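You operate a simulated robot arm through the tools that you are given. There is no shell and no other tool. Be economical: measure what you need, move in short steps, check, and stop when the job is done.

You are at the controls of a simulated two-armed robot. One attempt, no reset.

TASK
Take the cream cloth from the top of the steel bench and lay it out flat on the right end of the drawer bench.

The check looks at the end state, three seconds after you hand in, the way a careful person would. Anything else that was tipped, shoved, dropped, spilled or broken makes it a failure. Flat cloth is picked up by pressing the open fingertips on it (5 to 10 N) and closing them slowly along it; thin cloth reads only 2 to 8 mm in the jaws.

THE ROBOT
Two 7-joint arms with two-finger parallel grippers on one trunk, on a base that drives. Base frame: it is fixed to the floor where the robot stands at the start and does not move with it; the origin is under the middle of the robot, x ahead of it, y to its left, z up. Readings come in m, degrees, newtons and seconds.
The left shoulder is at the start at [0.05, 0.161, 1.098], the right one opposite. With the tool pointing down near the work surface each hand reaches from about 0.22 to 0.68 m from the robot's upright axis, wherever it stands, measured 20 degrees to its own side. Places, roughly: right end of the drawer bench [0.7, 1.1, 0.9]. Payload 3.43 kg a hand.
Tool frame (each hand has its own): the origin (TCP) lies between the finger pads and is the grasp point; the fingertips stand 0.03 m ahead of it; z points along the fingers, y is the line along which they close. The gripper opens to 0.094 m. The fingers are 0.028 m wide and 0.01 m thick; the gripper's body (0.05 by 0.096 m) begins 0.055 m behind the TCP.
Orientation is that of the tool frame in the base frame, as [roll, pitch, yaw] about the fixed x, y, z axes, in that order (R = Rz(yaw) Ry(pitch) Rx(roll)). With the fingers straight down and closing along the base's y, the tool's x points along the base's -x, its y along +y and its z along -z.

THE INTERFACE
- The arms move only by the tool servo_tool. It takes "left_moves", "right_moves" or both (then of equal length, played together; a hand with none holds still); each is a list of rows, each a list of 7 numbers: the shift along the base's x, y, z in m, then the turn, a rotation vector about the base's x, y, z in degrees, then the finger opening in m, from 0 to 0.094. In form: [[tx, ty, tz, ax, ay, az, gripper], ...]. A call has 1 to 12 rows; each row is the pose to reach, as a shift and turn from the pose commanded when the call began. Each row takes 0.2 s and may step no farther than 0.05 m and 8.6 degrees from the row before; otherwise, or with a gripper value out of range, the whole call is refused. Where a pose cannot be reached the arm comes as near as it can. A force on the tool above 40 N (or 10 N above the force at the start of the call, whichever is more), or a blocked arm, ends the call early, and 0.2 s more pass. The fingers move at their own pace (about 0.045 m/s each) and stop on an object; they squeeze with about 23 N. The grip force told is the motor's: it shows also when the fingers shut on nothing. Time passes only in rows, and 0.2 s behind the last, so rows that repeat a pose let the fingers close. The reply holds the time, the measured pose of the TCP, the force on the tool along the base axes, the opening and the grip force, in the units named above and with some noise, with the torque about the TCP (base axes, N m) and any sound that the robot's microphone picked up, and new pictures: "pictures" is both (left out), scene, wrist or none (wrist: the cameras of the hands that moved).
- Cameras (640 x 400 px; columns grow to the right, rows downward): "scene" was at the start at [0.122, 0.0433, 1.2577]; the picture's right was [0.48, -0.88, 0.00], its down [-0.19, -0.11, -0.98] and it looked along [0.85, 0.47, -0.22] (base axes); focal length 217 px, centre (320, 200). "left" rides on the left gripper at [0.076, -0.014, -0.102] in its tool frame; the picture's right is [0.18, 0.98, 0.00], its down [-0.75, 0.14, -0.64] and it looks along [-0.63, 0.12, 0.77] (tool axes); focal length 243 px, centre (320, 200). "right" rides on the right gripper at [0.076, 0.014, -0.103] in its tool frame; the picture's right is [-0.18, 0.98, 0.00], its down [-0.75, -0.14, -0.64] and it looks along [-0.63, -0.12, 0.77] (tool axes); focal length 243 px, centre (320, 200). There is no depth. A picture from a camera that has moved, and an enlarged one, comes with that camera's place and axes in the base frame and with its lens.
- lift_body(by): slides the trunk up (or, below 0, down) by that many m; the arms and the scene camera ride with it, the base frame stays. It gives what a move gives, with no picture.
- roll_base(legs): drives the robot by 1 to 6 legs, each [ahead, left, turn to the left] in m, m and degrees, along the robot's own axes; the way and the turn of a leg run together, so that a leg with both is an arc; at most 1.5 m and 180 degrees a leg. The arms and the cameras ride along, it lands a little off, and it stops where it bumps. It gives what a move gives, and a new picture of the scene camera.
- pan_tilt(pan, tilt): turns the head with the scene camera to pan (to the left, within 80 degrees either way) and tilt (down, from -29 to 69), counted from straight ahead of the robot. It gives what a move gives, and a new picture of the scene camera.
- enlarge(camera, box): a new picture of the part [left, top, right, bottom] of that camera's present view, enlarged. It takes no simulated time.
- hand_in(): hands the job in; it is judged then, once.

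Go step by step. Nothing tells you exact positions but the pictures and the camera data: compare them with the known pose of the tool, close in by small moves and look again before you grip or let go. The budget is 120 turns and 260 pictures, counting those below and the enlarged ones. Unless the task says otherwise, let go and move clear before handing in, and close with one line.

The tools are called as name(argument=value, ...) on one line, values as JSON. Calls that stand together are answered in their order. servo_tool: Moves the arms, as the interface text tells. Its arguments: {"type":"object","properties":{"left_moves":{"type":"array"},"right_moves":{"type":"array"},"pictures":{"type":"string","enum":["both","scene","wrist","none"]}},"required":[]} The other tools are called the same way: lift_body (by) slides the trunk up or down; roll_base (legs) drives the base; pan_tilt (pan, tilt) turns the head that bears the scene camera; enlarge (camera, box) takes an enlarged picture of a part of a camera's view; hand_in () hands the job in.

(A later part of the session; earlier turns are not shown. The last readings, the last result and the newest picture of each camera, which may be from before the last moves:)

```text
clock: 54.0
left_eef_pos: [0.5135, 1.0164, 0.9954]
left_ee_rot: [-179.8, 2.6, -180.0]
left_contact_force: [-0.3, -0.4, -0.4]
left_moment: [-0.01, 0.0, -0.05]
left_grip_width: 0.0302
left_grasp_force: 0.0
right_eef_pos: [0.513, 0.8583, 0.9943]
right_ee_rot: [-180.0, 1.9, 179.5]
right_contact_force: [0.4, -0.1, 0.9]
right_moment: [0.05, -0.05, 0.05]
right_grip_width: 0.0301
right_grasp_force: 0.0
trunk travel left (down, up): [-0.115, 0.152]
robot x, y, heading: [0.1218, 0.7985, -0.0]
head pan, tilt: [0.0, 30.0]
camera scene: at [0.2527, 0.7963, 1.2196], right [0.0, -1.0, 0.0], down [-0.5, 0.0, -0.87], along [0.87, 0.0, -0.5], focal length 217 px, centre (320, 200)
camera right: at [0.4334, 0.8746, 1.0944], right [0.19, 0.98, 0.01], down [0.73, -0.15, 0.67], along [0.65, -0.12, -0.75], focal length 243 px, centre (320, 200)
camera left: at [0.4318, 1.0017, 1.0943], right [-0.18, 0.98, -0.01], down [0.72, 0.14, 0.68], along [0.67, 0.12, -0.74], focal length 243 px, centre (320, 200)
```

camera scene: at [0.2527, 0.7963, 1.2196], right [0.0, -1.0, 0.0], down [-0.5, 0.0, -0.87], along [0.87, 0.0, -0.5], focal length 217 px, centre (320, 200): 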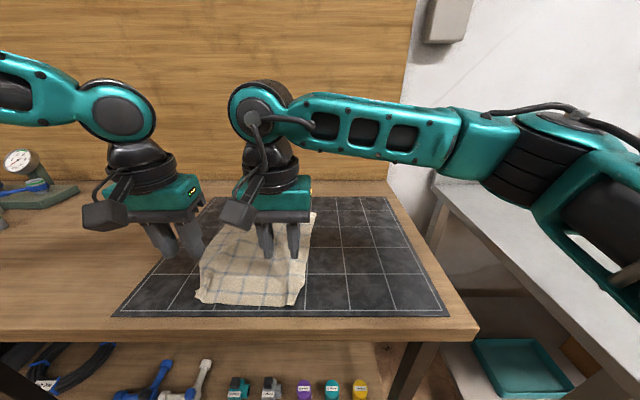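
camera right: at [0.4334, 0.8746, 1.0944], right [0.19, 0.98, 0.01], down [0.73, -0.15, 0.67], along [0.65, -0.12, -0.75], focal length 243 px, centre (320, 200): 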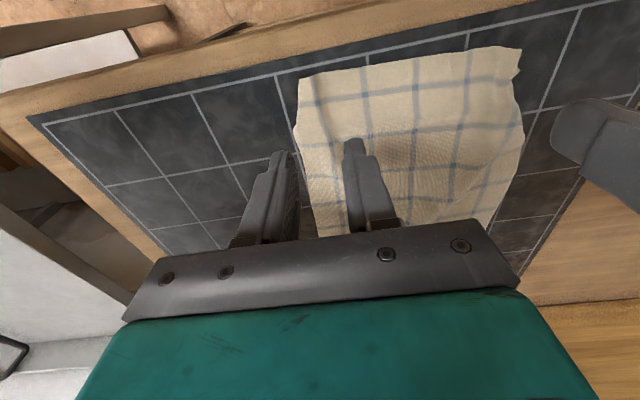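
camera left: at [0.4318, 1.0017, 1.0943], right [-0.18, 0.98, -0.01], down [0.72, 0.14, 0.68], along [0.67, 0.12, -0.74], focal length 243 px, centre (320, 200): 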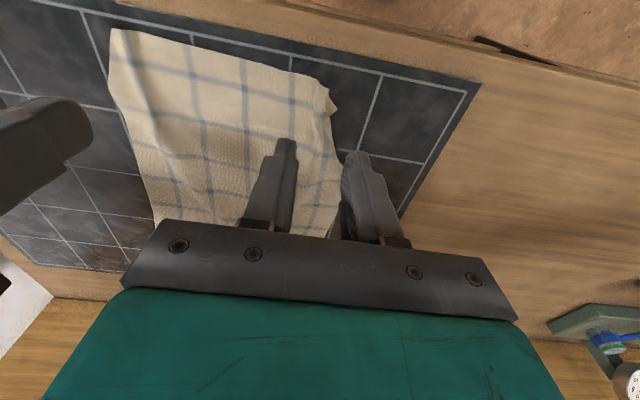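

Released; the cloth lies on the mat with minor rumples. I'll move both hands back and up out of the view to inspect it.

servo_tool(right_moves=[[0, -0.03, 0.03, 0, 0, 0, 0.03], [0, -0.07, 0.05, 0, 0, 0, 0.03], [0, -0.11, 0.06, 0, 0, 0, 0.03], [0, -0.15, 0.07, 0, 0, 0, 0.03], [0, -0.19, 0.07, 0, 0, 0, 0.03]], left_moves=[[0, 0.03, 0.03, 0, 0, 0, 0.03], [0, 0.06, 0.05, 0, 0, 0, 0.03], [-0.0, 0.09, 0.06, 0, 0, 0, 0.03], [-0.0, 0.12, 0.07, 0, 0, 0, 0.03], [-0.0, 0.15, 0.07, 0, 0, 0, 0.03]], pictures="none")

pan_tilt(pan=10, tilt=45)

enlarge(camera="scene", box=[200, 90, 440, 240])

```text
clock: 55.2
left_eef_pos: [0.5136, 1.1663, 1.0652]
left_ee_rot: [-179.9, 2.8, 180.0]
left_contact_force: [0.0, -0.5, 0.4]
left_moment: [0.03, 0.0, 0.01]
left_grip_width: 0.0302
left_grasp_force: 0.1
right_eef_pos: [0.5145, 0.6684, 1.0649]
right_ee_rot: [-180.0, 1.9, 179.6]
right_contact_force: [0.5, -0.5, 0.5]
right_moment: [-0.02, 0.01, 0.02]
right_grip_width: 0.0299
right_grasp_force: 0.0
trunk travel left (down, up): [-0.115, 0.152]
robot x, y, heading: [0.1212, 0.7991, -0.1]
head pan, tilt: [0.0, 30.0]
```

```text
clock: 56.0
left_eef_pos: [0.5135, 1.1678, 1.066]
left_ee_rot: [-179.8, 2.7, -179.9]
left_contact_force: [0.4, -0.6, 0.3]
left_moment: [0.03, 0.01, -0.04]
left_grip_width: 0.03
left_grasp_force: 0.0
right_eef_pos: [0.5143, 0.6692, 1.0638]
right_ee_rot: [179.9, 1.8, 179.6]
right_contact_force: [0.5, -0.4, 0.6]
right_moment: [-0.01, -0.02, 0.01]
right_grip_width: 0.0301
right_grasp_force: 0.0
trunk travel left (down, up): [-0.115, 0.152]
robot x, y, heading: [0.1208, 0.8008, -0.4]
head pan, tilt: [10.0, 45.0]
camera scene: at [0.2427, 0.8104, 1.197], right [0.17, -0.99, 0.0], down [-0.7, -0.12, -0.71], along [0.7, 0.12, -0.71], focal length 217 px, centre (320, 200)
```

scene: 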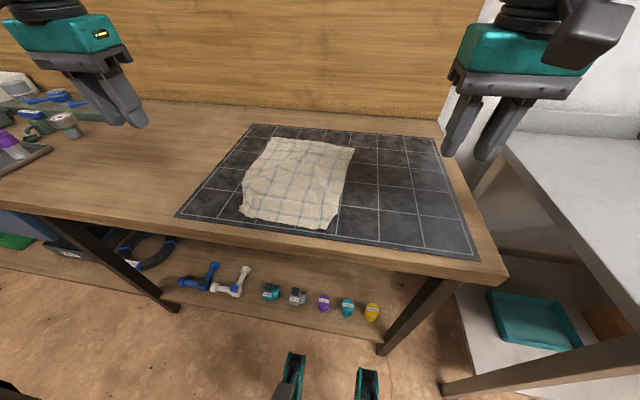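

```text
2.67 times, centred on (320, 165) of scene
camera zoom: at [0.2427, 0.8104, 1.197], right [0.17, -0.99, 0.0], down [-0.7, -0.12, -0.71], along [0.7, 0.12, -0.71], focal length 579 px, centre (320, 293)
```

zoom: 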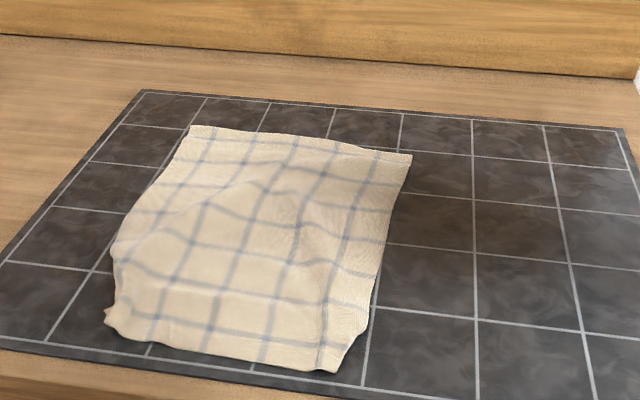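

It's fairly flat, but the near corners show small tucks. I'll inspect them closely.

enlarge(camera="scene", box=[230, 185, 350, 245])

enlarge(camera="right", box=[320, 0, 640, 200])

enlarge(camera="left", box=[0, 0, 320, 200])

```text
5.33 times, centred on (290, 215) of scene
camera zoom: at [0.2427, 0.8104, 1.197], right [0.17, -0.99, 0.0], down [-0.7, -0.12, -0.71], along [0.7, 0.12, -0.71], focal length 1158 px, centre (480, 120)
```

zoom: 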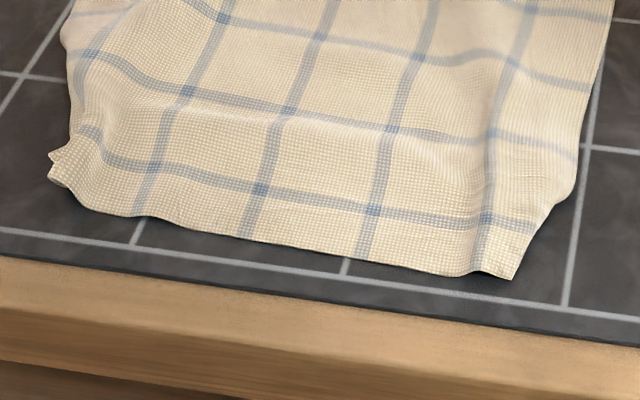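

```text
2.00 times, centred on (480, 100) of right
camera zoom: at [0.4345, 0.6856, 1.1648], right [0.19, 0.98, 0.01], down [0.73, -0.15, 0.67], along [0.65, -0.12, -0.75], focal length 485 px, centre (0, 400)
```

zoom: 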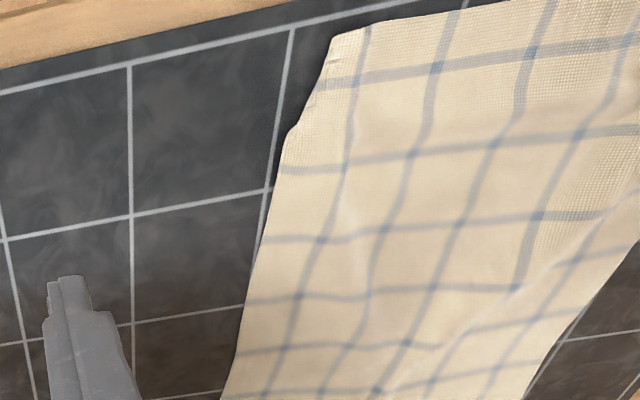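

```text
2.00 times, centred on (160, 100) of left
camera zoom: at [0.4328, 1.152, 1.1643], right [-0.18, 0.98, -0.01], down [0.72, 0.14, 0.68], along [0.67, 0.12, -0.74], focal length 485 px, centre (640, 400)
```

zoom: 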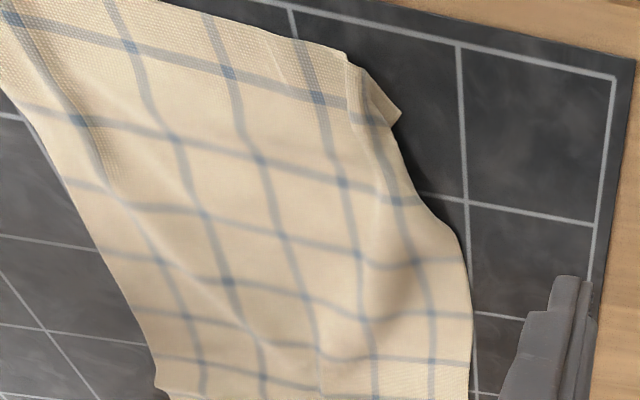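

Both near corners are tucked a little: the right by about 2 cm, and the left as a pleat with a flap showing near (0.516, 1.027). I'll bring the left hand, fingers closed, near that corner for a close look before teasing it out.

servo_tool(left_moves=[[0.01, -0.03, -0.03, 0, -1.5, 0, 0.01], [0.01, -0.06, -0.06, 0, -2.7, 0, 0.0], [0.01, -0.08, -0.1, 0, -2.7, 0, 0.0], [0.01, -0.09, -0.12, 0, -2.7, 0, 0.0]], pictures="wrist")

enlarge(camera="left", box=[200, 60, 440, 210])

enlarge(camera="scene", box=[215, 175, 311, 235])

```text
clock: 57.0
left_eef_pos: [0.5243, 1.076, 0.9437]
left_ee_rot: [-179.8, 5.5, 180.0]
left_contact_force: [0.4, 0.5, -0.2]
left_moment: [-0.03, -0.04, -0.02]
left_grip_width: 0.0
left_grasp_force: 23.4
right_eef_pos: [0.5146, 0.6691, 1.0649]
right_ee_rot: [179.8, 1.8, 179.6]
right_contact_force: [0.2, 0.7, 0.8]
right_moment: [0.02, -0.01, 0.0]
right_grip_width: 0.0301
right_grasp_force: 0.1
trunk travel left (down, up): [-0.115, 0.152]
robot x, y, heading: [0.1211, 0.7988, 0.0]
head pan, tilt: [10.0, 45.0]
camera left: at [0.4377, 1.0618, 1.0396], right [-0.18, 0.98, -0.02], down [0.69, 0.14, 0.71], along [0.7, 0.12, -0.7], focal length 243 px, centre (320, 200)
```

left: 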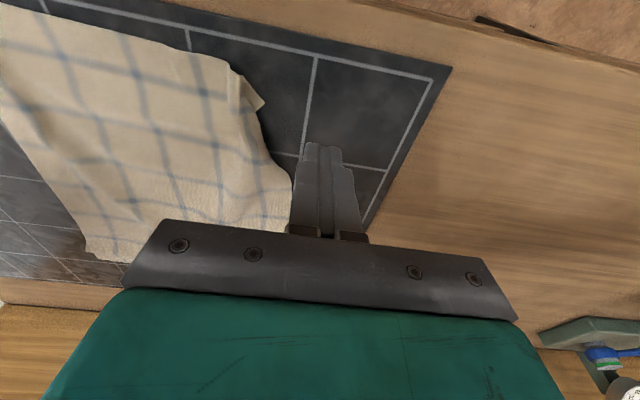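

```text
2.67 times, centred on (320, 135) of left
camera zoom: at [0.4377, 1.0618, 1.0396], right [-0.18, 0.98, -0.02], down [0.69, 0.14, 0.71], along [0.7, 0.12, -0.7], focal length 647 px, centre (320, 373)
```

zoom: 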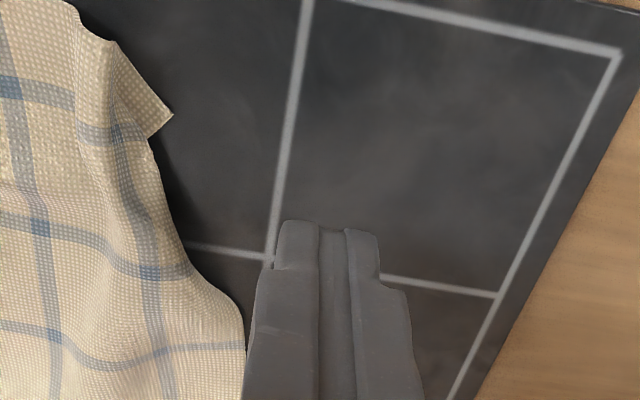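

```text
6.67 times, centred on (263, 205) of scene
camera zoom: at [0.2428, 0.8104, 1.197], right [0.17, -0.99, 0.0], down [-0.7, -0.12, -0.71], along [0.7, 0.12, -0.71], focal length 1447 px, centre (700, 167)
```

zoom: 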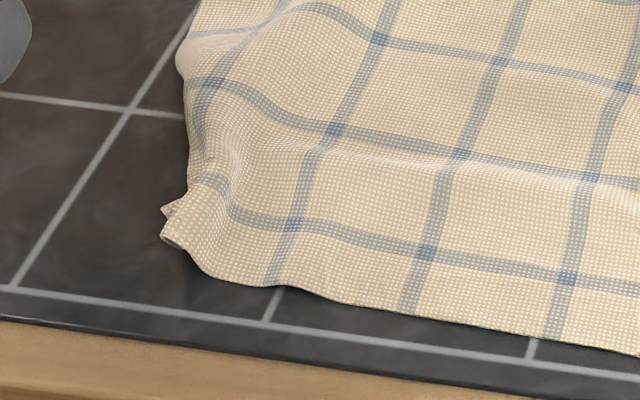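

The flap is the corner itself, sticking out from a small ridge. I'll set the hand vertical with closed fingertips over the flap and press lightly.

servo_tool(left_moves=[[-0.004, -0.025, 0, 0, 3, 0, 0.0], [-0.008, -0.05, 0, 0, 5.3, 0, 0.0], [-0.008, -0.05, -0.02, 0, 5.3, 0, 0.0], [-0.008, -0.05, -0.036, 0, 5.3, 0, 0.0], [-0.008, -0.05, -0.043, 0, 5.3, 0, 0.0]], pictures="wrist")

enlarge(camera="scene", box=[215, 175, 311, 235])

```text
clock: 58.2
left_eef_pos: [0.5165, 1.0254, 0.9025]
left_ee_rot: [-179.8, 0.2, 180.0]
left_contact_force: [-0.5, -0.2, -0.3]
left_moment: [0.01, 0.03, -0.02]
left_grip_width: 0.0
left_grasp_force: 22.8
right_eef_pos: [0.5134, 0.67, 1.0642]
right_ee_rot: [179.9, 1.8, 179.6]
right_contact_force: [0.3, -0.3, 0.7]
right_moment: [-0.04, -0.02, 0.01]
right_grip_width: 0.03
right_grasp_force: 0.0
trunk travel left (down, up): [-0.115, 0.152]
robot x, y, heading: [0.1238, 0.7979, -0.3]
head pan, tilt: [10.0, 45.0]
camera left: at [0.4397, 1.0115, 1.0044], right [-0.18, 0.98, 0.0], down [0.75, 0.14, 0.64], along [0.63, 0.12, -0.76], focal length 243 px, centre (320, 200)
```

left: 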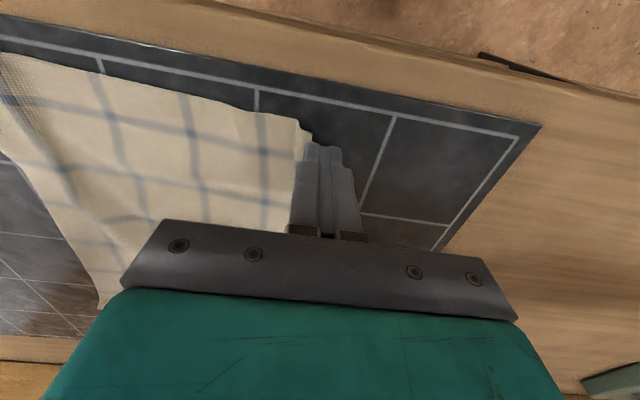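

```text
6.67 times, centred on (263, 205) of scene
camera zoom: at [0.2427, 0.8105, 1.197], right [0.17, -0.99, 0.0], down [-0.7, -0.12, -0.71], along [0.7, 0.12, -0.71], focal length 1447 px, centre (700, 167)
```

zoom: 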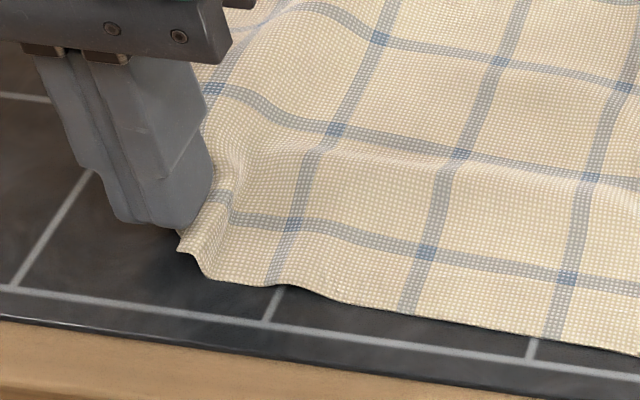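

The fingertips sit right over the flap. I'll press lightly and drag it outward by 3 cm.

servo_tool(left_moves=[[0, 0, -0.005, 0, 0, 0, 0.0], [0, 0, -0.008, 0, 0, 0, 0.0], [0, 0, -0.009, 0, 0, 0, 0.0], [0, 0.004, -0.009, 0, 0, 0, 0.0], [0, 0.009, -0.009, 0, 0, 0, 0.0], [-0.001, 0.014, -0.009, 0, 0, 0, 0.0], [-0.002, 0.019, -0.009, 0, 0, 0, 0.0], [-0.003, 0.024, -0.009, 0, 0, 0, 0.0], [-0.004, 0.03, -0.009, 0, 0, 0, 0.0]], pictures="none")

enlarge(camera="scene", box=[215, 175, 311, 235])

```text
clock: 60.2
left_eef_pos: [0.5118, 1.0525, 0.893]
left_ee_rot: [-179.8, 0.3, 179.9]
left_contact_force: [1.3, -14.6, 19.6]
left_moment: [-0.44, 0.22, 0.21]
left_grip_width: 0.0
left_grasp_force: 23.4
right_eef_pos: [0.5139, 0.6672, 1.0642]
right_ee_rot: [179.8, 1.8, 179.6]
right_contact_force: [-0.3, 0.0, -0.4]
right_moment: [-0.02, 0.02, 0.0]
right_grip_width: 0.0301
right_grasp_force: 0.0
trunk travel left (down, up): [-0.115, 0.152]
robot x, y, heading: [0.1191, 0.7978, -0.3]
head pan, tilt: [10.0, 45.0]
```

```text
6.67 times, centred on (263, 205) of scene
camera zoom: at [0.2419, 0.8084, 1.1971], right [0.17, -0.99, 0.0], down [-0.7, -0.12, -0.71], along [0.7, 0.12, -0.71], focal length 1447 px, centre (700, 167)
```

zoom: 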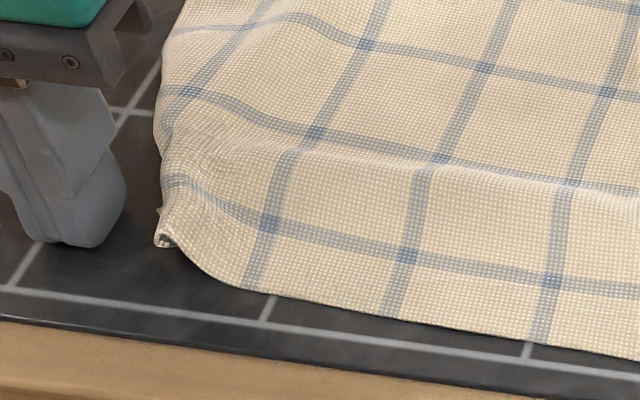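

The corner moved out about 1 cm and then slipped off, though the ridge has eased. I'll lift off and look from above.

servo_tool(left_moves=[[0, 0.0, 0.03, 0, 0, 0, 0.0], [0.0, 0.01, 0.06, 0, 0, 0, 0.0], [-0.03, 0.02, 0.07, 0, 0, 0, 0.0], [-0.06, 0.02, 0.07, 0, 0, 0, 0.0]], pictures="none")

enlarge(camera="left", box=[120, 60, 360, 210])

enlarge(camera="scene", box=[225, 125, 369, 240])

```text
clock: 61.2
left_eef_pos: [0.4515, 1.0776, 0.9631]
left_ee_rot: [-179.8, 0.1, 180.0]
left_contact_force: [0.1, 0.1, -0.9]
left_moment: [0.0, 0.01, 0.05]
left_grip_width: 0.0001
left_grasp_force: 22.9
right_eef_pos: [0.5135, 0.6696, 1.0645]
right_ee_rot: [179.9, 1.9, 179.6]
right_contact_force: [0.4, 0.1, 0.0]
right_moment: [-0.02, -0.02, 0.0]
right_grip_width: 0.0301
right_grasp_force: 0.1
trunk travel left (down, up): [-0.115, 0.152]
robot x, y, heading: [0.1232, 0.797, 0.0]
head pan, tilt: [10.0, 45.0]
```

```text
2.67 times, centred on (240, 135) of left
camera zoom: at [0.3744, 1.0622, 1.0654], right [-0.18, 0.98, 0.0], down [0.75, 0.14, 0.64], along [0.63, 0.12, -0.76], focal length 647 px, centre (533, 373)
```

zoom: 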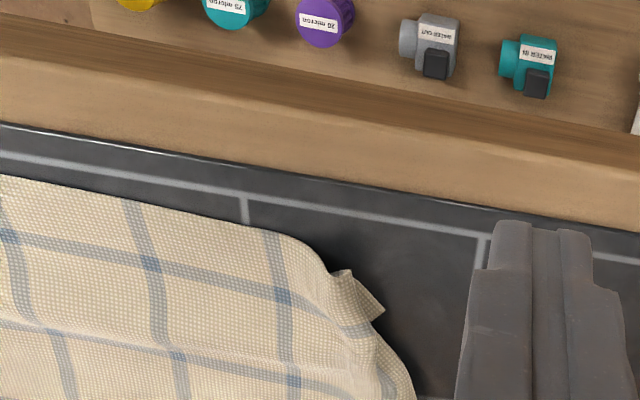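

```text
3.48 times, centred on (297, 182) of scene
camera zoom: at [0.2425, 0.8106, 1.197], right [0.17, -0.99, 0.0], down [-0.7, -0.12, -0.71], along [0.7, 0.12, -0.71], focal length 755 px, centre (400, 261)
```

zoom: 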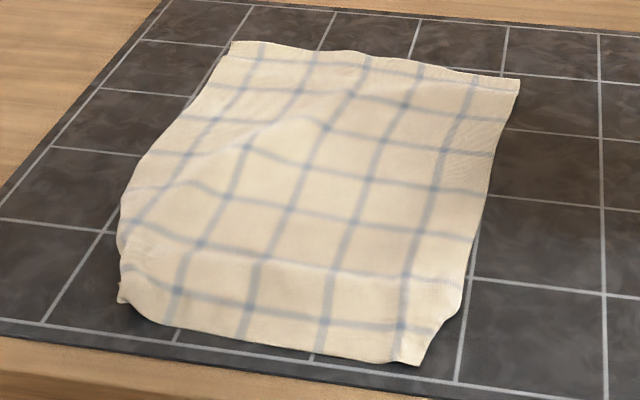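

The cloth is mostly flat now, but the left corner flap springs back. I'll turn the left wrist 90° so the fingers can pinch just the flap from its sides and draw it outward.

servo_tool(left_moves=[[0.01, 0, 0.01, 0, 0, -8.4, 0.01], [0.02, 0, 0.01, 0, 0, -16.8, 0.02], [0.03, 0, 0.01, 0, 0, -25, 0.03], [0.04, 0, 0.01, 0, 0, -33, 0.03], [0.05, 0, 0.01, 0, 0, -41, 0.03], [0.06, 0, 0.01, 0, 0, -49, 0.03], [0.065, 0, 0.01, 0, 0, -57, 0.03], [0.065, 0, 0, 0, 0, -65, 0.03], [0.065, 0, 0, 0, 0, -73, 0.03], [0.065, -0.01, 0, 0, 0, -81, 0.03], [0.065, -0.02, -0.005, 0, 0, -88, 0.03]], pictures="wrist")

enlarge(camera="left", box=[220, 60, 460, 210])

```text
clock: 63.6
left_eef_pos: [0.5182, 1.0557, 0.9572]
left_ee_rot: [-179.9, 0.2, 92.0]
left_contact_force: [-0.3, 0.0, 0.7]
left_moment: [0.01, 0.02, -0.02]
left_grip_width: 0.0302
left_grasp_force: 0.0
right_eef_pos: [0.5134, 0.67, 1.0634]
right_ee_rot: [179.9, 1.8, 179.6]
right_contact_force: [-1.1, -0.3, 0.3]
right_moment: [0.0, 0.0, 0.01]
right_grip_width: 0.0298
right_grasp_force: 0.1
trunk travel left (down, up): [-0.115, 0.152]
robot x, y, heading: [0.1178, 0.7978, -0.2]
head pan, tilt: [10.0, 45.0]
camera left: at [0.5007, 1.1322, 1.0599], right [0.98, 0.22, 0.0], down [0.17, -0.75, 0.64], along [0.14, -0.63, -0.76], focal length 243 px, centre (320, 200)
```

left: 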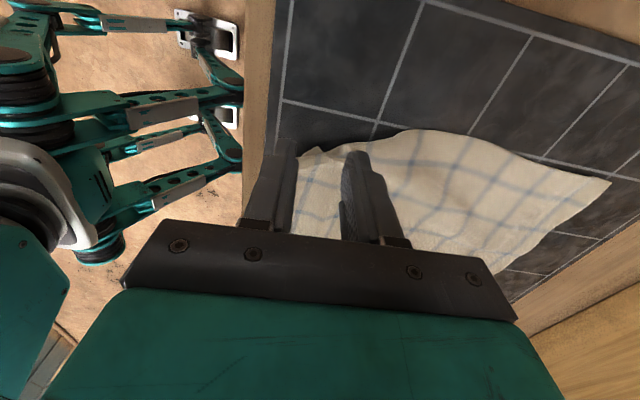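

```text
2.67 times, centred on (340, 135) of left
camera zoom: at [0.5007, 1.1322, 1.0599], right [0.98, 0.22, 0.0], down [0.17, -0.75, 0.64], along [0.14, -0.63, -0.76], focal length 647 px, centre (267, 373)
```

zoom: 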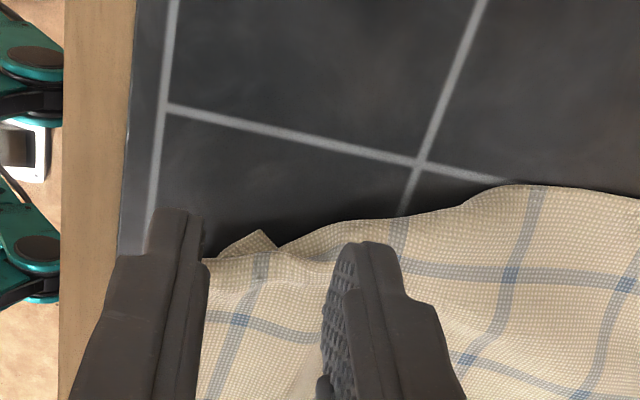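

The flap is at x 0.504–0.528, y 1.02–1.033. I'll descend with the pads just over the flap only, then press and pinch.

servo_tool(left_moves=[[-0.002, -0.012, -0.02, 0, 0, -2, 0.03], [-0.002, -0.023, -0.04, 0, 0, -2, 0.03], [-0.002, -0.023, -0.056, 0, 0, -2, 0.03], [-0.002, -0.023, -0.061, 0, 0, -2, 0.03], [-0.002, -0.023, -0.0635, 0, 0, -2, 0.03]], pictures="wrist")

enlarge(camera="left", box=[220, 60, 460, 210])

```text
clock: 64.8
left_eef_pos: [0.5151, 1.0337, 0.8964]
left_ee_rot: [179.9, 0.2, 90.0]
left_contact_force: [-1.9, 1.9, 16.9]
left_moment: [-0.11, -0.26, 0.06]
left_grip_width: 0.0293
left_grasp_force: 0.1
right_eef_pos: [0.5131, 0.6694, 1.0655]
right_ee_rot: [179.8, 1.9, 179.5]
right_contact_force: [0.4, 0.5, -0.5]
right_moment: [0.02, 0.01, -0.01]
right_grip_width: 0.0298
right_grasp_force: 0.0
trunk travel left (down, up): [-0.115, 0.152]
robot x, y, heading: [0.127, 0.7971, -0.2]
head pan, tilt: [10.0, 45.0]
camera left: at [0.5007, 1.1094, 0.9987], right [0.98, 0.18, 0.0], down [0.14, -0.75, 0.65], along [0.12, -0.63, -0.76], focal length 243 px, centre (320, 200)
```

left: 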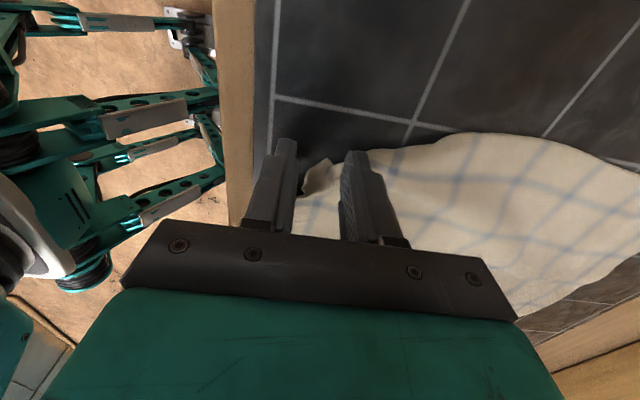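

```text
2.67 times, centred on (340, 135) of left
camera zoom: at [0.5007, 1.1094, 0.9987], right [0.98, 0.18, 0.0], down [0.14, -0.75, 0.65], along [0.12, -0.63, -0.76], focal length 647 px, centre (267, 373)
```

zoom: 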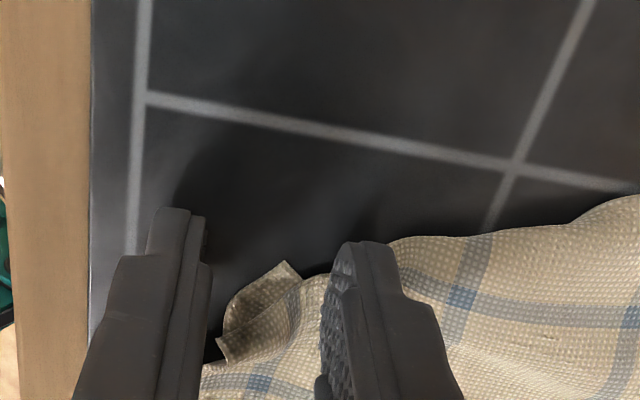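

The flap lies between the fingers, so I'll close slowly.

servo_tool(left_moves=[[0, 0, 0.0003, 0, 0, 0, 0.026], [0, -0.001, 0.0003, 0, 0, 0, 0.022], [0, -0.002, 0.0003, 0, 0, 0, 0.018], [0, -0.002, 0.0003, 0, 0, 0, 0.014], [0, -0.002, 0.0003, 0, 0, 0, 0.01], [0, -0.002, 0.0003, 0, 0, 0, 0.006], [0, -0.002, 0.0003, 0, 0, 0, 0.002], [0, -0.002, 0.0003, 0, 0, 0, 0.0], [0, -0.002, 0.0003, 0, 0, 0, 0.0]], pictures="none")

enlarge(camera="left", box=[220, 60, 460, 210])

```text
clock: 66.8
left_eef_pos: [0.5171, 1.0306, 0.8964]
left_ee_rot: [179.8, 0.2, 90.0]
left_contact_force: [11.0, 0.6, 25.6]
left_moment: [-0.17, -0.48, 0.06]
left_grip_width: 0.0022
left_grasp_force: 23.4
right_eef_pos: [0.5134, 0.6694, 1.0652]
right_ee_rot: [179.9, 1.8, 179.6]
right_contact_force: [0.2, 0.4, -0.7]
right_moment: [-0.04, 0.02, 0.04]
right_grip_width: 0.0301
right_grasp_force: 0.1
trunk travel left (down, up): [-0.115, 0.152]
robot x, y, heading: [0.1239, 0.7983, -0.2]
head pan, tilt: [10.0, 45.0]
```

```text
2.67 times, centred on (340, 135) of left
camera zoom: at [0.5013, 1.1062, 0.9989], right [0.98, 0.18, 0.0], down [0.14, -0.75, 0.65], along [0.12, -0.63, -0.76], focal length 647 px, centre (267, 373)
```

zoom: 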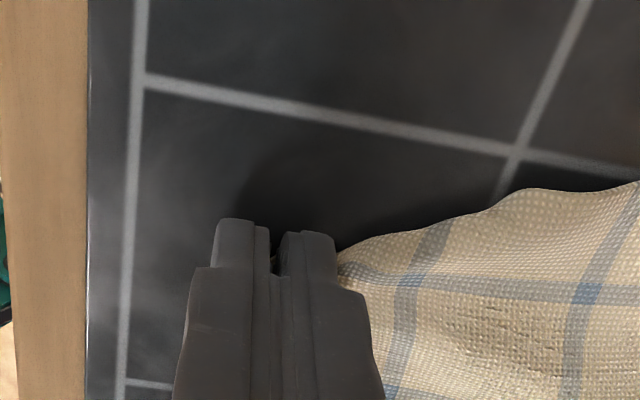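

The pinch is holding (2.2 mm). I'll lift slightly, draw it outward and a little toward me, then look.

servo_tool(left_moves=[[0, 0.0, 0.012, 0, 0, 0, 0.0], [0, 0.005, 0.025, 0, 0, 0, 0.0], [-0.003, 0.012, 0.025, 0, 0, 0, 0.0], [-0.006, 0.02, 0.02, 0, 0, 0, 0.0], [-0.008, 0.026, 0.015, 0, 0, 0, 0.0]], pictures="wrist")

enlarge(camera="scene", box=[205, 125, 365, 240])

```text
clock: 68.0
left_eef_pos: [0.5072, 1.0571, 0.9086]
left_ee_rot: [-179.8, 0.1, 90.0]
left_contact_force: [-0.4, -0.4, 0.9]
left_moment: [-0.01, -0.02, 0.02]
left_grip_width: 0.002
left_grasp_force: 22.9
right_eef_pos: [0.5138, 0.6697, 1.0645]
right_ee_rot: [179.9, 1.7, 179.6]
right_contact_force: [-0.5, 0.3, 0.1]
right_moment: [0.03, -0.02, -0.01]
right_grip_width: 0.0298
right_grasp_force: 0.0
trunk travel left (down, up): [-0.115, 0.152]
robot x, y, heading: [0.1266, 0.7994, -0.2]
head pan, tilt: [10.0, 45.0]
camera left: at [0.4926, 1.1332, 1.0117], right [0.98, 0.18, 0.0], down [0.14, -0.75, 0.64], along [0.12, -0.63, -0.76], focal length 243 px, centre (320, 200)
```

left: 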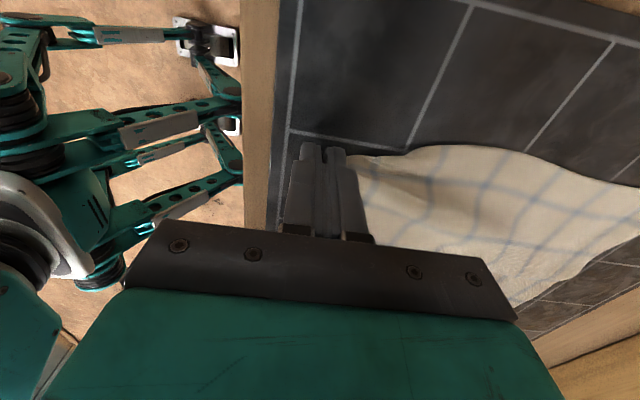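

```text
3.48 times, centred on (285, 182) of scene
camera zoom: at [0.2427, 0.8105, 1.197], right [0.17, -0.99, 0.0], down [-0.7, -0.12, -0.71], along [0.7, 0.12, -0.71], focal length 755 px, centre (442, 261)
```

zoom: 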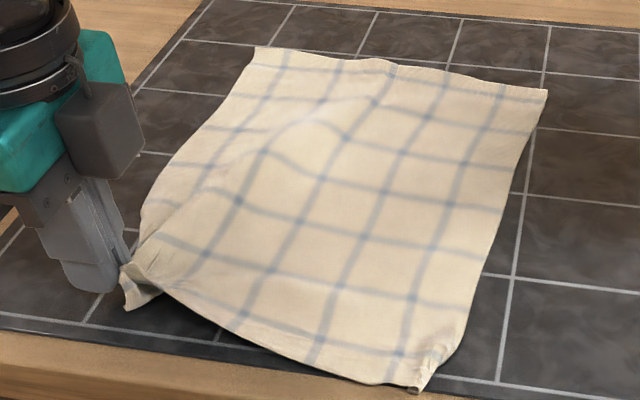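

The corner came out nicely. I'll set it down with a little more outward and backward pull, then open.

servo_tool(left_moves=[[-0.006, 0.004, -0.004, 0, 0, 0, 0.0], [-0.012, 0.008, -0.008, 0, 0, 0, 0.0], [-0.016, 0.012, -0.012, 0, 0, 0, 0.0], [-0.016, 0.012, -0.013, 0, 0, 0, 0.0]], pictures="none")

enlarge(camera="scene", box=[205, 125, 365, 240])

```text
clock: 69.0
left_eef_pos: [0.4915, 1.0694, 0.8966]
left_ee_rot: [-179.9, 0.2, 90.0]
left_contact_force: [0.6, -0.2, 1.4]
left_moment: [-0.03, -0.06, 0.0]
left_grip_width: 0.0023
left_grasp_force: 23.0
right_eef_pos: [0.5146, 0.6688, 1.0655]
right_ee_rot: [179.9, 1.8, 179.6]
right_contact_force: [-0.4, 0.1, -0.5]
right_moment: [0.04, -0.02, 0.04]
right_grip_width: 0.03
right_grasp_force: 0.2
trunk travel left (down, up): [-0.115, 0.152]
robot x, y, heading: [0.123, 0.7941, -0.1]
head pan, tilt: [10.0, 45.0]
```

```text
3.48 times, centred on (285, 182) of scene
camera zoom: at [0.2427, 0.8104, 1.197], right [0.17, -0.99, 0.0], down [-0.7, -0.12, -0.71], along [0.7, 0.12, -0.71], focal length 755 px, centre (442, 261)
```

zoom: 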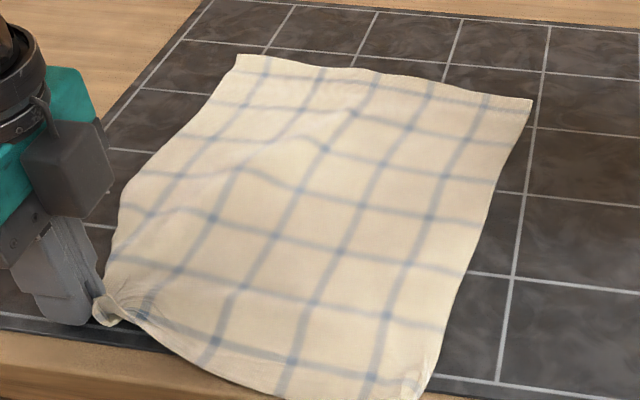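

The corner is out and the cloth is smooth. I'll release the left corner and check the overall position against the bench edge.

servo_tool(left_moves=[[0.003, 0, 0, 0, 0, 0, 0.006], [0.003, 0, 0, 0, 0, 0, 0.014], [0.003, 0, 0, 0, 0, 0, 0.022], [0.003, 0, 0.005, 0, 0, 0, 0.022], [0.003, 0, 0.02, 0, 0, 0, 0.022], [0.003, 0.02, 0.06, 0, 0, 0, 0.022], [0.003, 0.06, 0.08, 0, 0, 0, 0.022], [0.003, 0.1, 0.09, 0, 0, 0, 0.022]], pictures="scene")

enlarge(camera="scene", box=[205, 130, 381, 260])

enlarge(camera="right", box=[320, 0, 640, 200])

```text
clock: 70.8
left_eef_pos: [0.4937, 1.1692, 0.9852]
left_ee_rot: [-179.8, 0.3, 90.1]
left_contact_force: [0.4, 0.0, 0.3]
left_moment: [0.01, 0.0, 0.06]
left_grip_width: 0.0221
left_grasp_force: 0.1
right_eef_pos: [0.5144, 0.6685, 1.0647]
right_ee_rot: [-180.0, 1.8, 179.6]
right_contact_force: [1.1, -0.3, 0.1]
right_moment: [-0.02, -0.02, 0.0]
right_grip_width: 0.0301
right_grasp_force: 0.0
trunk travel left (down, up): [-0.115, 0.152]
robot x, y, heading: [0.1203, 0.8001, 0.0]
head pan, tilt: [10.0, 45.0]
camera scene: at [0.2426, 0.8108, 1.197], right [0.17, -0.98, 0.0], down [-0.7, -0.12, -0.71], along [0.7, 0.12, -0.71], focal length 217 px, centre (320, 200)
```

scene: 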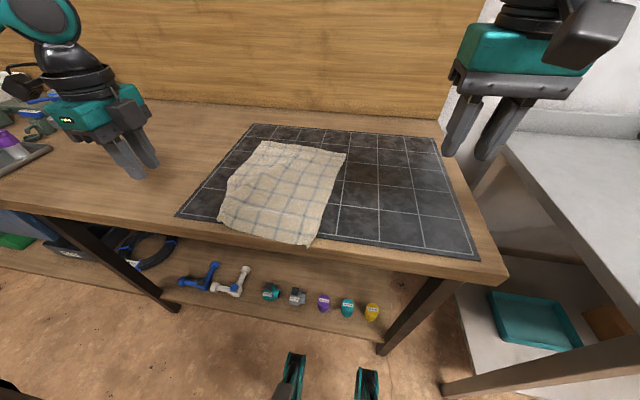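

```text
3.08 times, centred on (293, 195) of scene
camera zoom: at [0.2426, 0.8108, 1.197], right [0.17, -0.98, 0.0], down [-0.7, -0.12, -0.71], along [0.7, 0.12, -0.71], focal length 668 px, centre (403, 215)
```

zoom: 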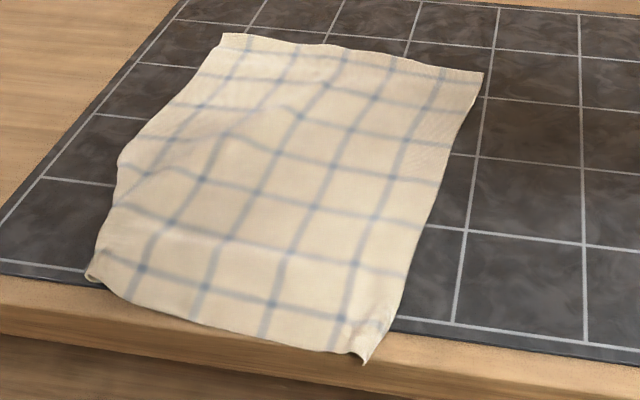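

```text
2.00 times, centred on (480, 100) of right
camera zoom: at [0.4343, 0.6857, 1.1649], right [0.19, 0.98, 0.01], down [0.73, -0.15, 0.67], along [0.65, -0.12, -0.75], focal length 485 px, centre (0, 400)
```

zoom: 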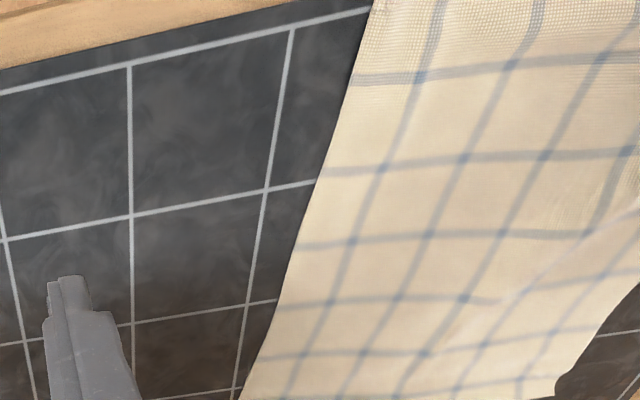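

The cloth is now a nearly full flat rectangle. Its near-right corner is close to the front edge of the bench, so I'll zoom in there.

enlarge(camera="scene", box=[260, 210, 356, 270])

enlarge(camera="scene", box=[205, 180, 301, 240])

```text
6.67 times, centred on (308, 240) of scene
camera zoom: at [0.2426, 0.8108, 1.197], right [0.17, -0.98, 0.0], down [-0.7, -0.12, -0.71], along [0.7, 0.12, -0.71], focal length 1447 px, centre (400, -67)
```

zoom: 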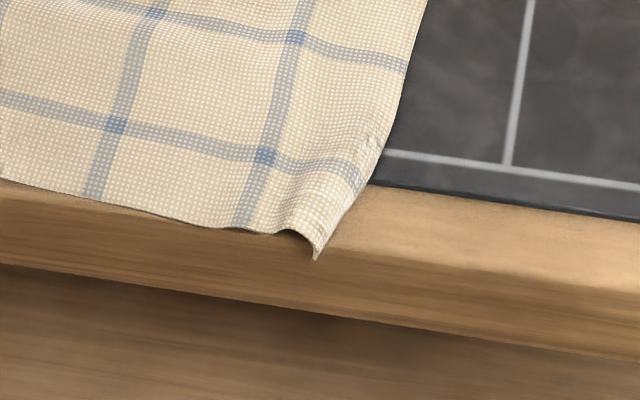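

```text
6.67 times, centred on (253, 210) of scene
camera zoom: at [0.2426, 0.8108, 1.197], right [0.17, -0.98, 0.0], down [-0.7, -0.12, -0.71], along [0.7, 0.12, -0.71], focal length 1447 px, centre (767, 133)
```

zoom: 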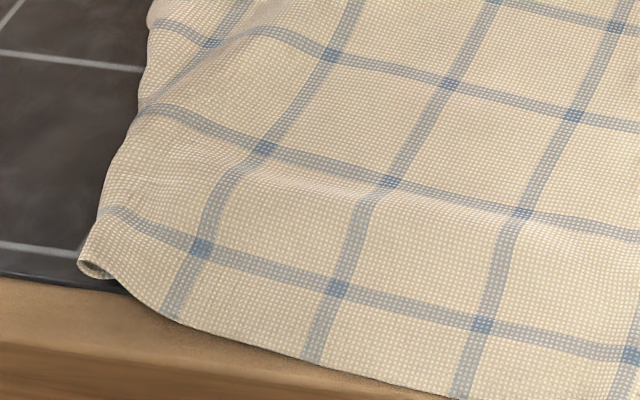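

The near-right corner just laps over the bench edge. I'll press lightly near both far corners and drag the cloth away from me, about 4.5 cm on the right and 2 cm on the left, so it sits squarely on the mat.

servo_tool(left_moves=[[0.03, 0, 0.02, 0, 0, 0, 0.0], [0.07, -0.01, 0.02, 0, 0, 0, 0.0], [0.11, -0.03, 0.02, 0, 0, 0, 0.0], [0.15, -0.05, 0.02, 0, 0, 0, 0.0], [0.19, -0.07, 0.01, 0, 0, 0, 0.0], [0.22, -0.095, -0.01, 0, 0, 0, 0.0], [0.245, -0.12, -0.03, 0, 0, 0, 0.0], [0.245, -0.12, -0.055, 0, 0, 0, 0.0]], right_moves=[[0.03, 0.02, 0, 0, 0, 0, 0.0], [0.06, 0.05, 0, 0, 0, 0, 0.0], [0.09, 0.08, -0.01, 0, 0, 0, 0.0], [0.12, 0.11, -0.03, 0, 0, 0, 0.0], [0.15, 0.14, -0.05, 0, 1, 0, 0.0], [0.18, 0.17, -0.07, 0, 1.8, 0, 0.0], [0.205, 0.19, -0.1, 0, 1.8, 0, 0.0], [0.205, 0.19, -0.135, 0, 1.8, 0, 0.0]])

```text
clock: 72.6
left_eef_pos: [0.6894, 1.0703, 0.9412]
left_ee_rot: [-179.9, 0.3, 90.2]
left_contact_force: [0.3, 1.2, -0.5]
left_moment: [0.0, -0.01, 0.01]
left_grip_width: 0.0
left_grasp_force: 23.2
left hand out of reach, approached as far as the arm can: row 6, 7, 8
right_eef_pos: [0.7128, 0.8271, 0.926]
right_ee_rot: [-180.0, 0.1, 179.6]
right_contact_force: [-0.1, 0.2, -0.3]
right_moment: [0.01, 0.0, 0.01]
right_grip_width: 0.0002
right_grasp_force: 23.6
right hand out of reach, approached as far as the arm can: row 7, 8
trunk travel left (down, up): [-0.115, 0.152]
robot x, y, heading: [0.1224, 0.8005, -0.2]
head pan, tilt: [10.0, 45.0]
camera scene: at [0.2432, 0.8113, 1.1969], right [0.17, -0.98, 0.0], down [-0.7, -0.12, -0.71], along [0.7, 0.12, -0.71], focal length 217 px, centre (320, 200)
camera right: at [0.638, 0.8429, 1.0296], right [0.19, 0.98, 0.0], down [0.75, -0.15, 0.64], along [0.63, -0.12, -0.77], focal length 243 px, centre (320, 200)
camera left: at [0.6744, 1.1469, 1.0439], right [0.98, 0.19, 0.0], down [0.14, -0.75, 0.65], along [0.12, -0.63, -0.76], focal length 243 px, centre (320, 200)
```

scene: 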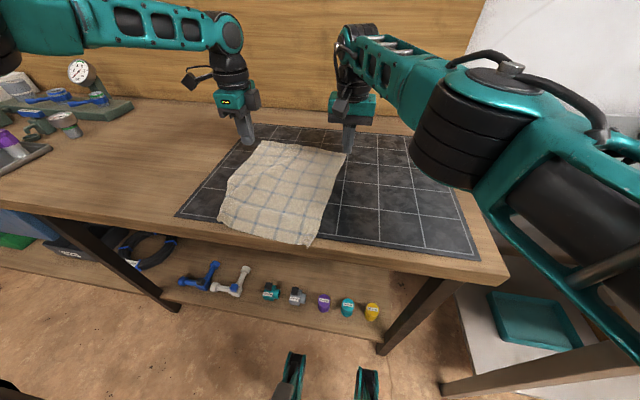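
right: 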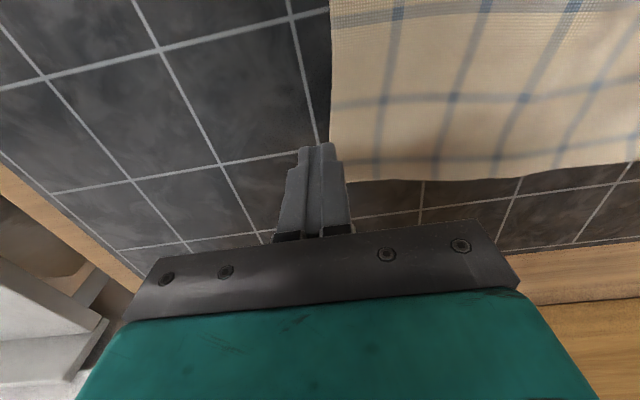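
left: 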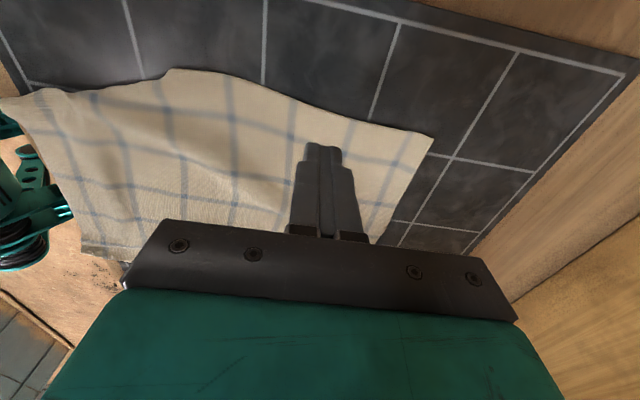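

Straight-down reach runs out here. I'll tilt the right hand forward to reach the far-right part and keep the left hand lifted. Only the right side needs moving much.

servo_tool(right_moves=[[0, 0.01, 0.02, 0, -8, 0, 0.0], [0.005, 0.02, 0.03, 0, -16, 0, 0.0], [0.01, 0.025, 0.03, 0, -24, 0, 0.0], [0.015, 0.028, 0.02, 0, -32, 0, 0.0], [0.02, 0.028, 0.005, 0, -35, 0, 0.0]], left_moves=[[0, 0.0, 0.02, 0, 0, 0, 0.0], [0, 0.01, 0.04, 0, 0, 0, 0.0], [-0.03, 0.03, 0.05, 0, 0, 0, 0.0], [-0.06, 0.05, 0.06, 0, 0, 0, 0.0], [-0.1, 0.07, 0.06, 0, 0, 0, 0.0]])

```text
clock: 73.8
left_eef_pos: [0.5875, 1.1396, 1.002]
left_ee_rot: [-179.9, 0.3, 90.0]
left_contact_force: [0.1, 0.8, -0.4]
left_moment: [0.01, 0.0, -0.02]
left_grip_width: 0.0
left_grasp_force: 22.9
right_eef_pos: [0.7349, 0.8541, 0.9328]
right_ee_rot: [179.6, 35.1, 179.4]
right_contact_force: [0.1, 0.3, 0.3]
right_moment: [0.0, 0.03, 0.01]
right_grip_width: 0.0
right_grasp_force: 23.3
right hand out of reach, approached as far as the arm can: row 1
trunk travel left (down, up): [-0.115, 0.152]
robot x, y, heading: [0.1226, 0.7983, -0.0]
head pan, tilt: [10.0, 45.0]
camera scene: at [0.2424, 0.8107, 1.197], right [0.17, -0.98, 0.0], down [-0.7, -0.12, -0.71], along [0.7, 0.12, -0.71], focal length 217 px, centre (320, 200)
camera right: at [0.6132, 0.8709, 0.9728], right [0.16, 0.98, 0.11], down [0.25, -0.15, 0.96], along [0.96, -0.12, -0.26], focal length 243 px, centre (320, 200)
camera left: at [0.573, 1.2162, 1.1048], right [0.98, 0.18, 0.0], down [0.14, -0.75, 0.64], along [0.12, -0.63, -0.76], focal length 243 px, centre (320, 200)
```

scene: 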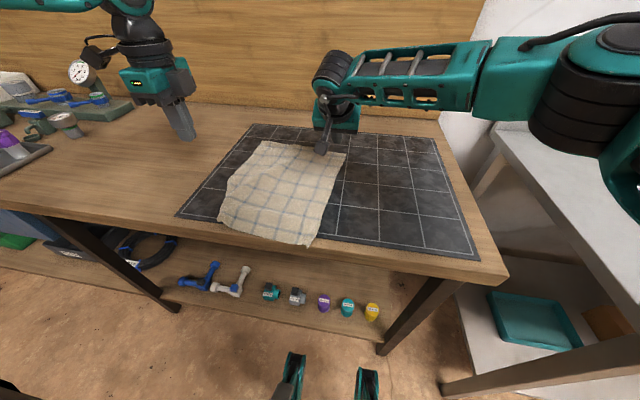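
right: 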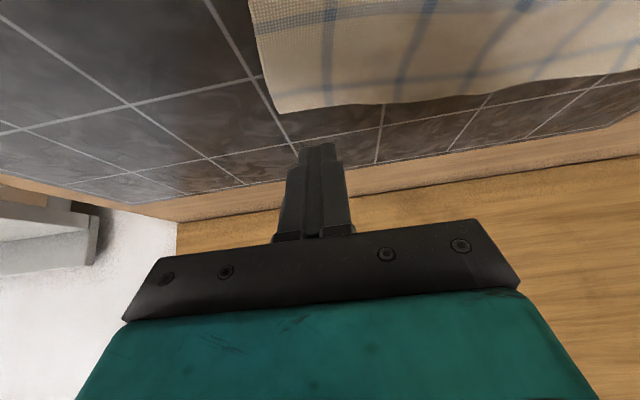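
left: 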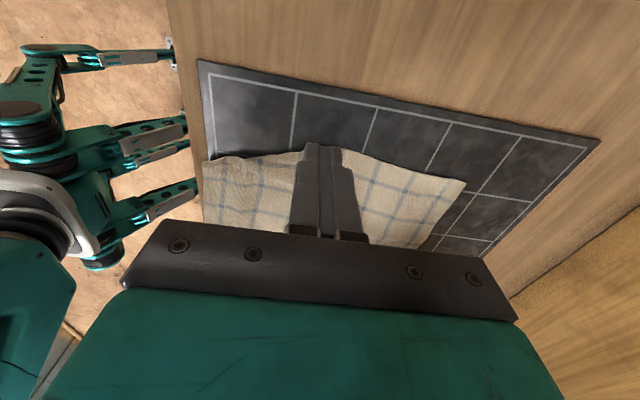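

The far-right corner is at (0.76, 0.83). I'll touch down about 2.5 cm inside it.

servo_tool(right_moves=[[-0.017, 0.012, -0.012, 0, 0, 0, 0.0], [-0.017, 0.012, -0.024, 0, 0, 0, 0.0], [-0.017, 0.012, -0.03, 0, 0, 0, 0.0], [-0.017, 0.012, -0.034, 0, 0, 0, 0.0]], pictures="wrist")

```text
clock: 74.8
left_eef_pos: [0.5872, 1.14, 1.0009]
left_ee_rot: [-179.7, 0.3, 90.1]
left_contact_force: [0.1, 0.5, 0.2]
left_moment: [0.0, 0.0, 0.01]
left_grip_width: 0.0
left_grasp_force: 23.1
right_eef_pos: [0.7174, 0.8669, 0.8983]
right_ee_rot: [179.5, 35.2, 179.5]
right_contact_force: [0.2, 0.2, 0.0]
right_moment: [-0.06, 0.02, -0.03]
right_grip_width: 0.0001
right_grasp_force: 23.4
trunk travel left (down, up): [-0.115, 0.152]
robot x, y, heading: [0.125, 0.7969, -0.1]
head pan, tilt: [10.0, 45.0]
camera right: at [0.5964, 0.8823, 0.9388], right [0.16, 0.98, 0.11], down [0.25, -0.15, 0.96], along [0.96, -0.12, -0.27], focal length 243 px, centre (320, 200)
```

right: 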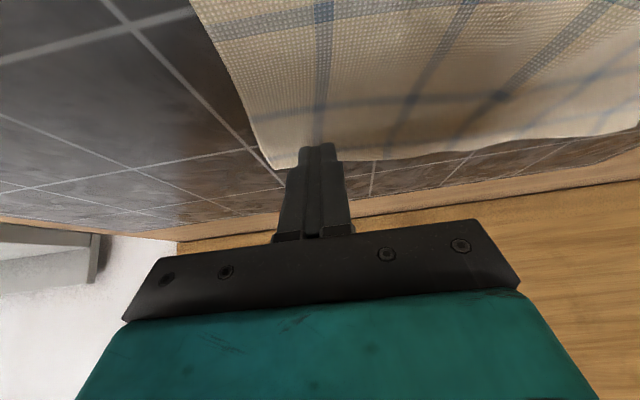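

servo_tool(right_moves=[[0, 0, -0.002, 0, 0, 0, 0.0], [0, 0, -0.0035, 0, 0, 0, 0.0], [0, 0, -0.005, 0, 0, 0, 0.0]], pictures="none")

```text
clock: 75.6
left_eef_pos: [0.5857, 1.1392, 1.0028]
left_ee_rot: [-179.9, 0.2, 90.0]
left_contact_force: [0.4, 0.5, 0.2]
left_moment: [-0.02, -0.02, 0.0]
left_grip_width: 0.0002
left_grasp_force: 22.9
right_eef_pos: [0.7172, 0.867, 0.8963]
right_ee_rot: [179.4, 35.4, 179.5]
right_contact_force: [-5.8, -2.2, 19.0]
right_moment: [-0.07, 0.05, -0.03]
right_grip_width: 0.0
right_grasp_force: 22.6
trunk travel left (down, up): [-0.115, 0.152]
robot x, y, heading: [0.1258, 0.7976, -0.1]
head pan, tilt: [10.0, 45.0]
```

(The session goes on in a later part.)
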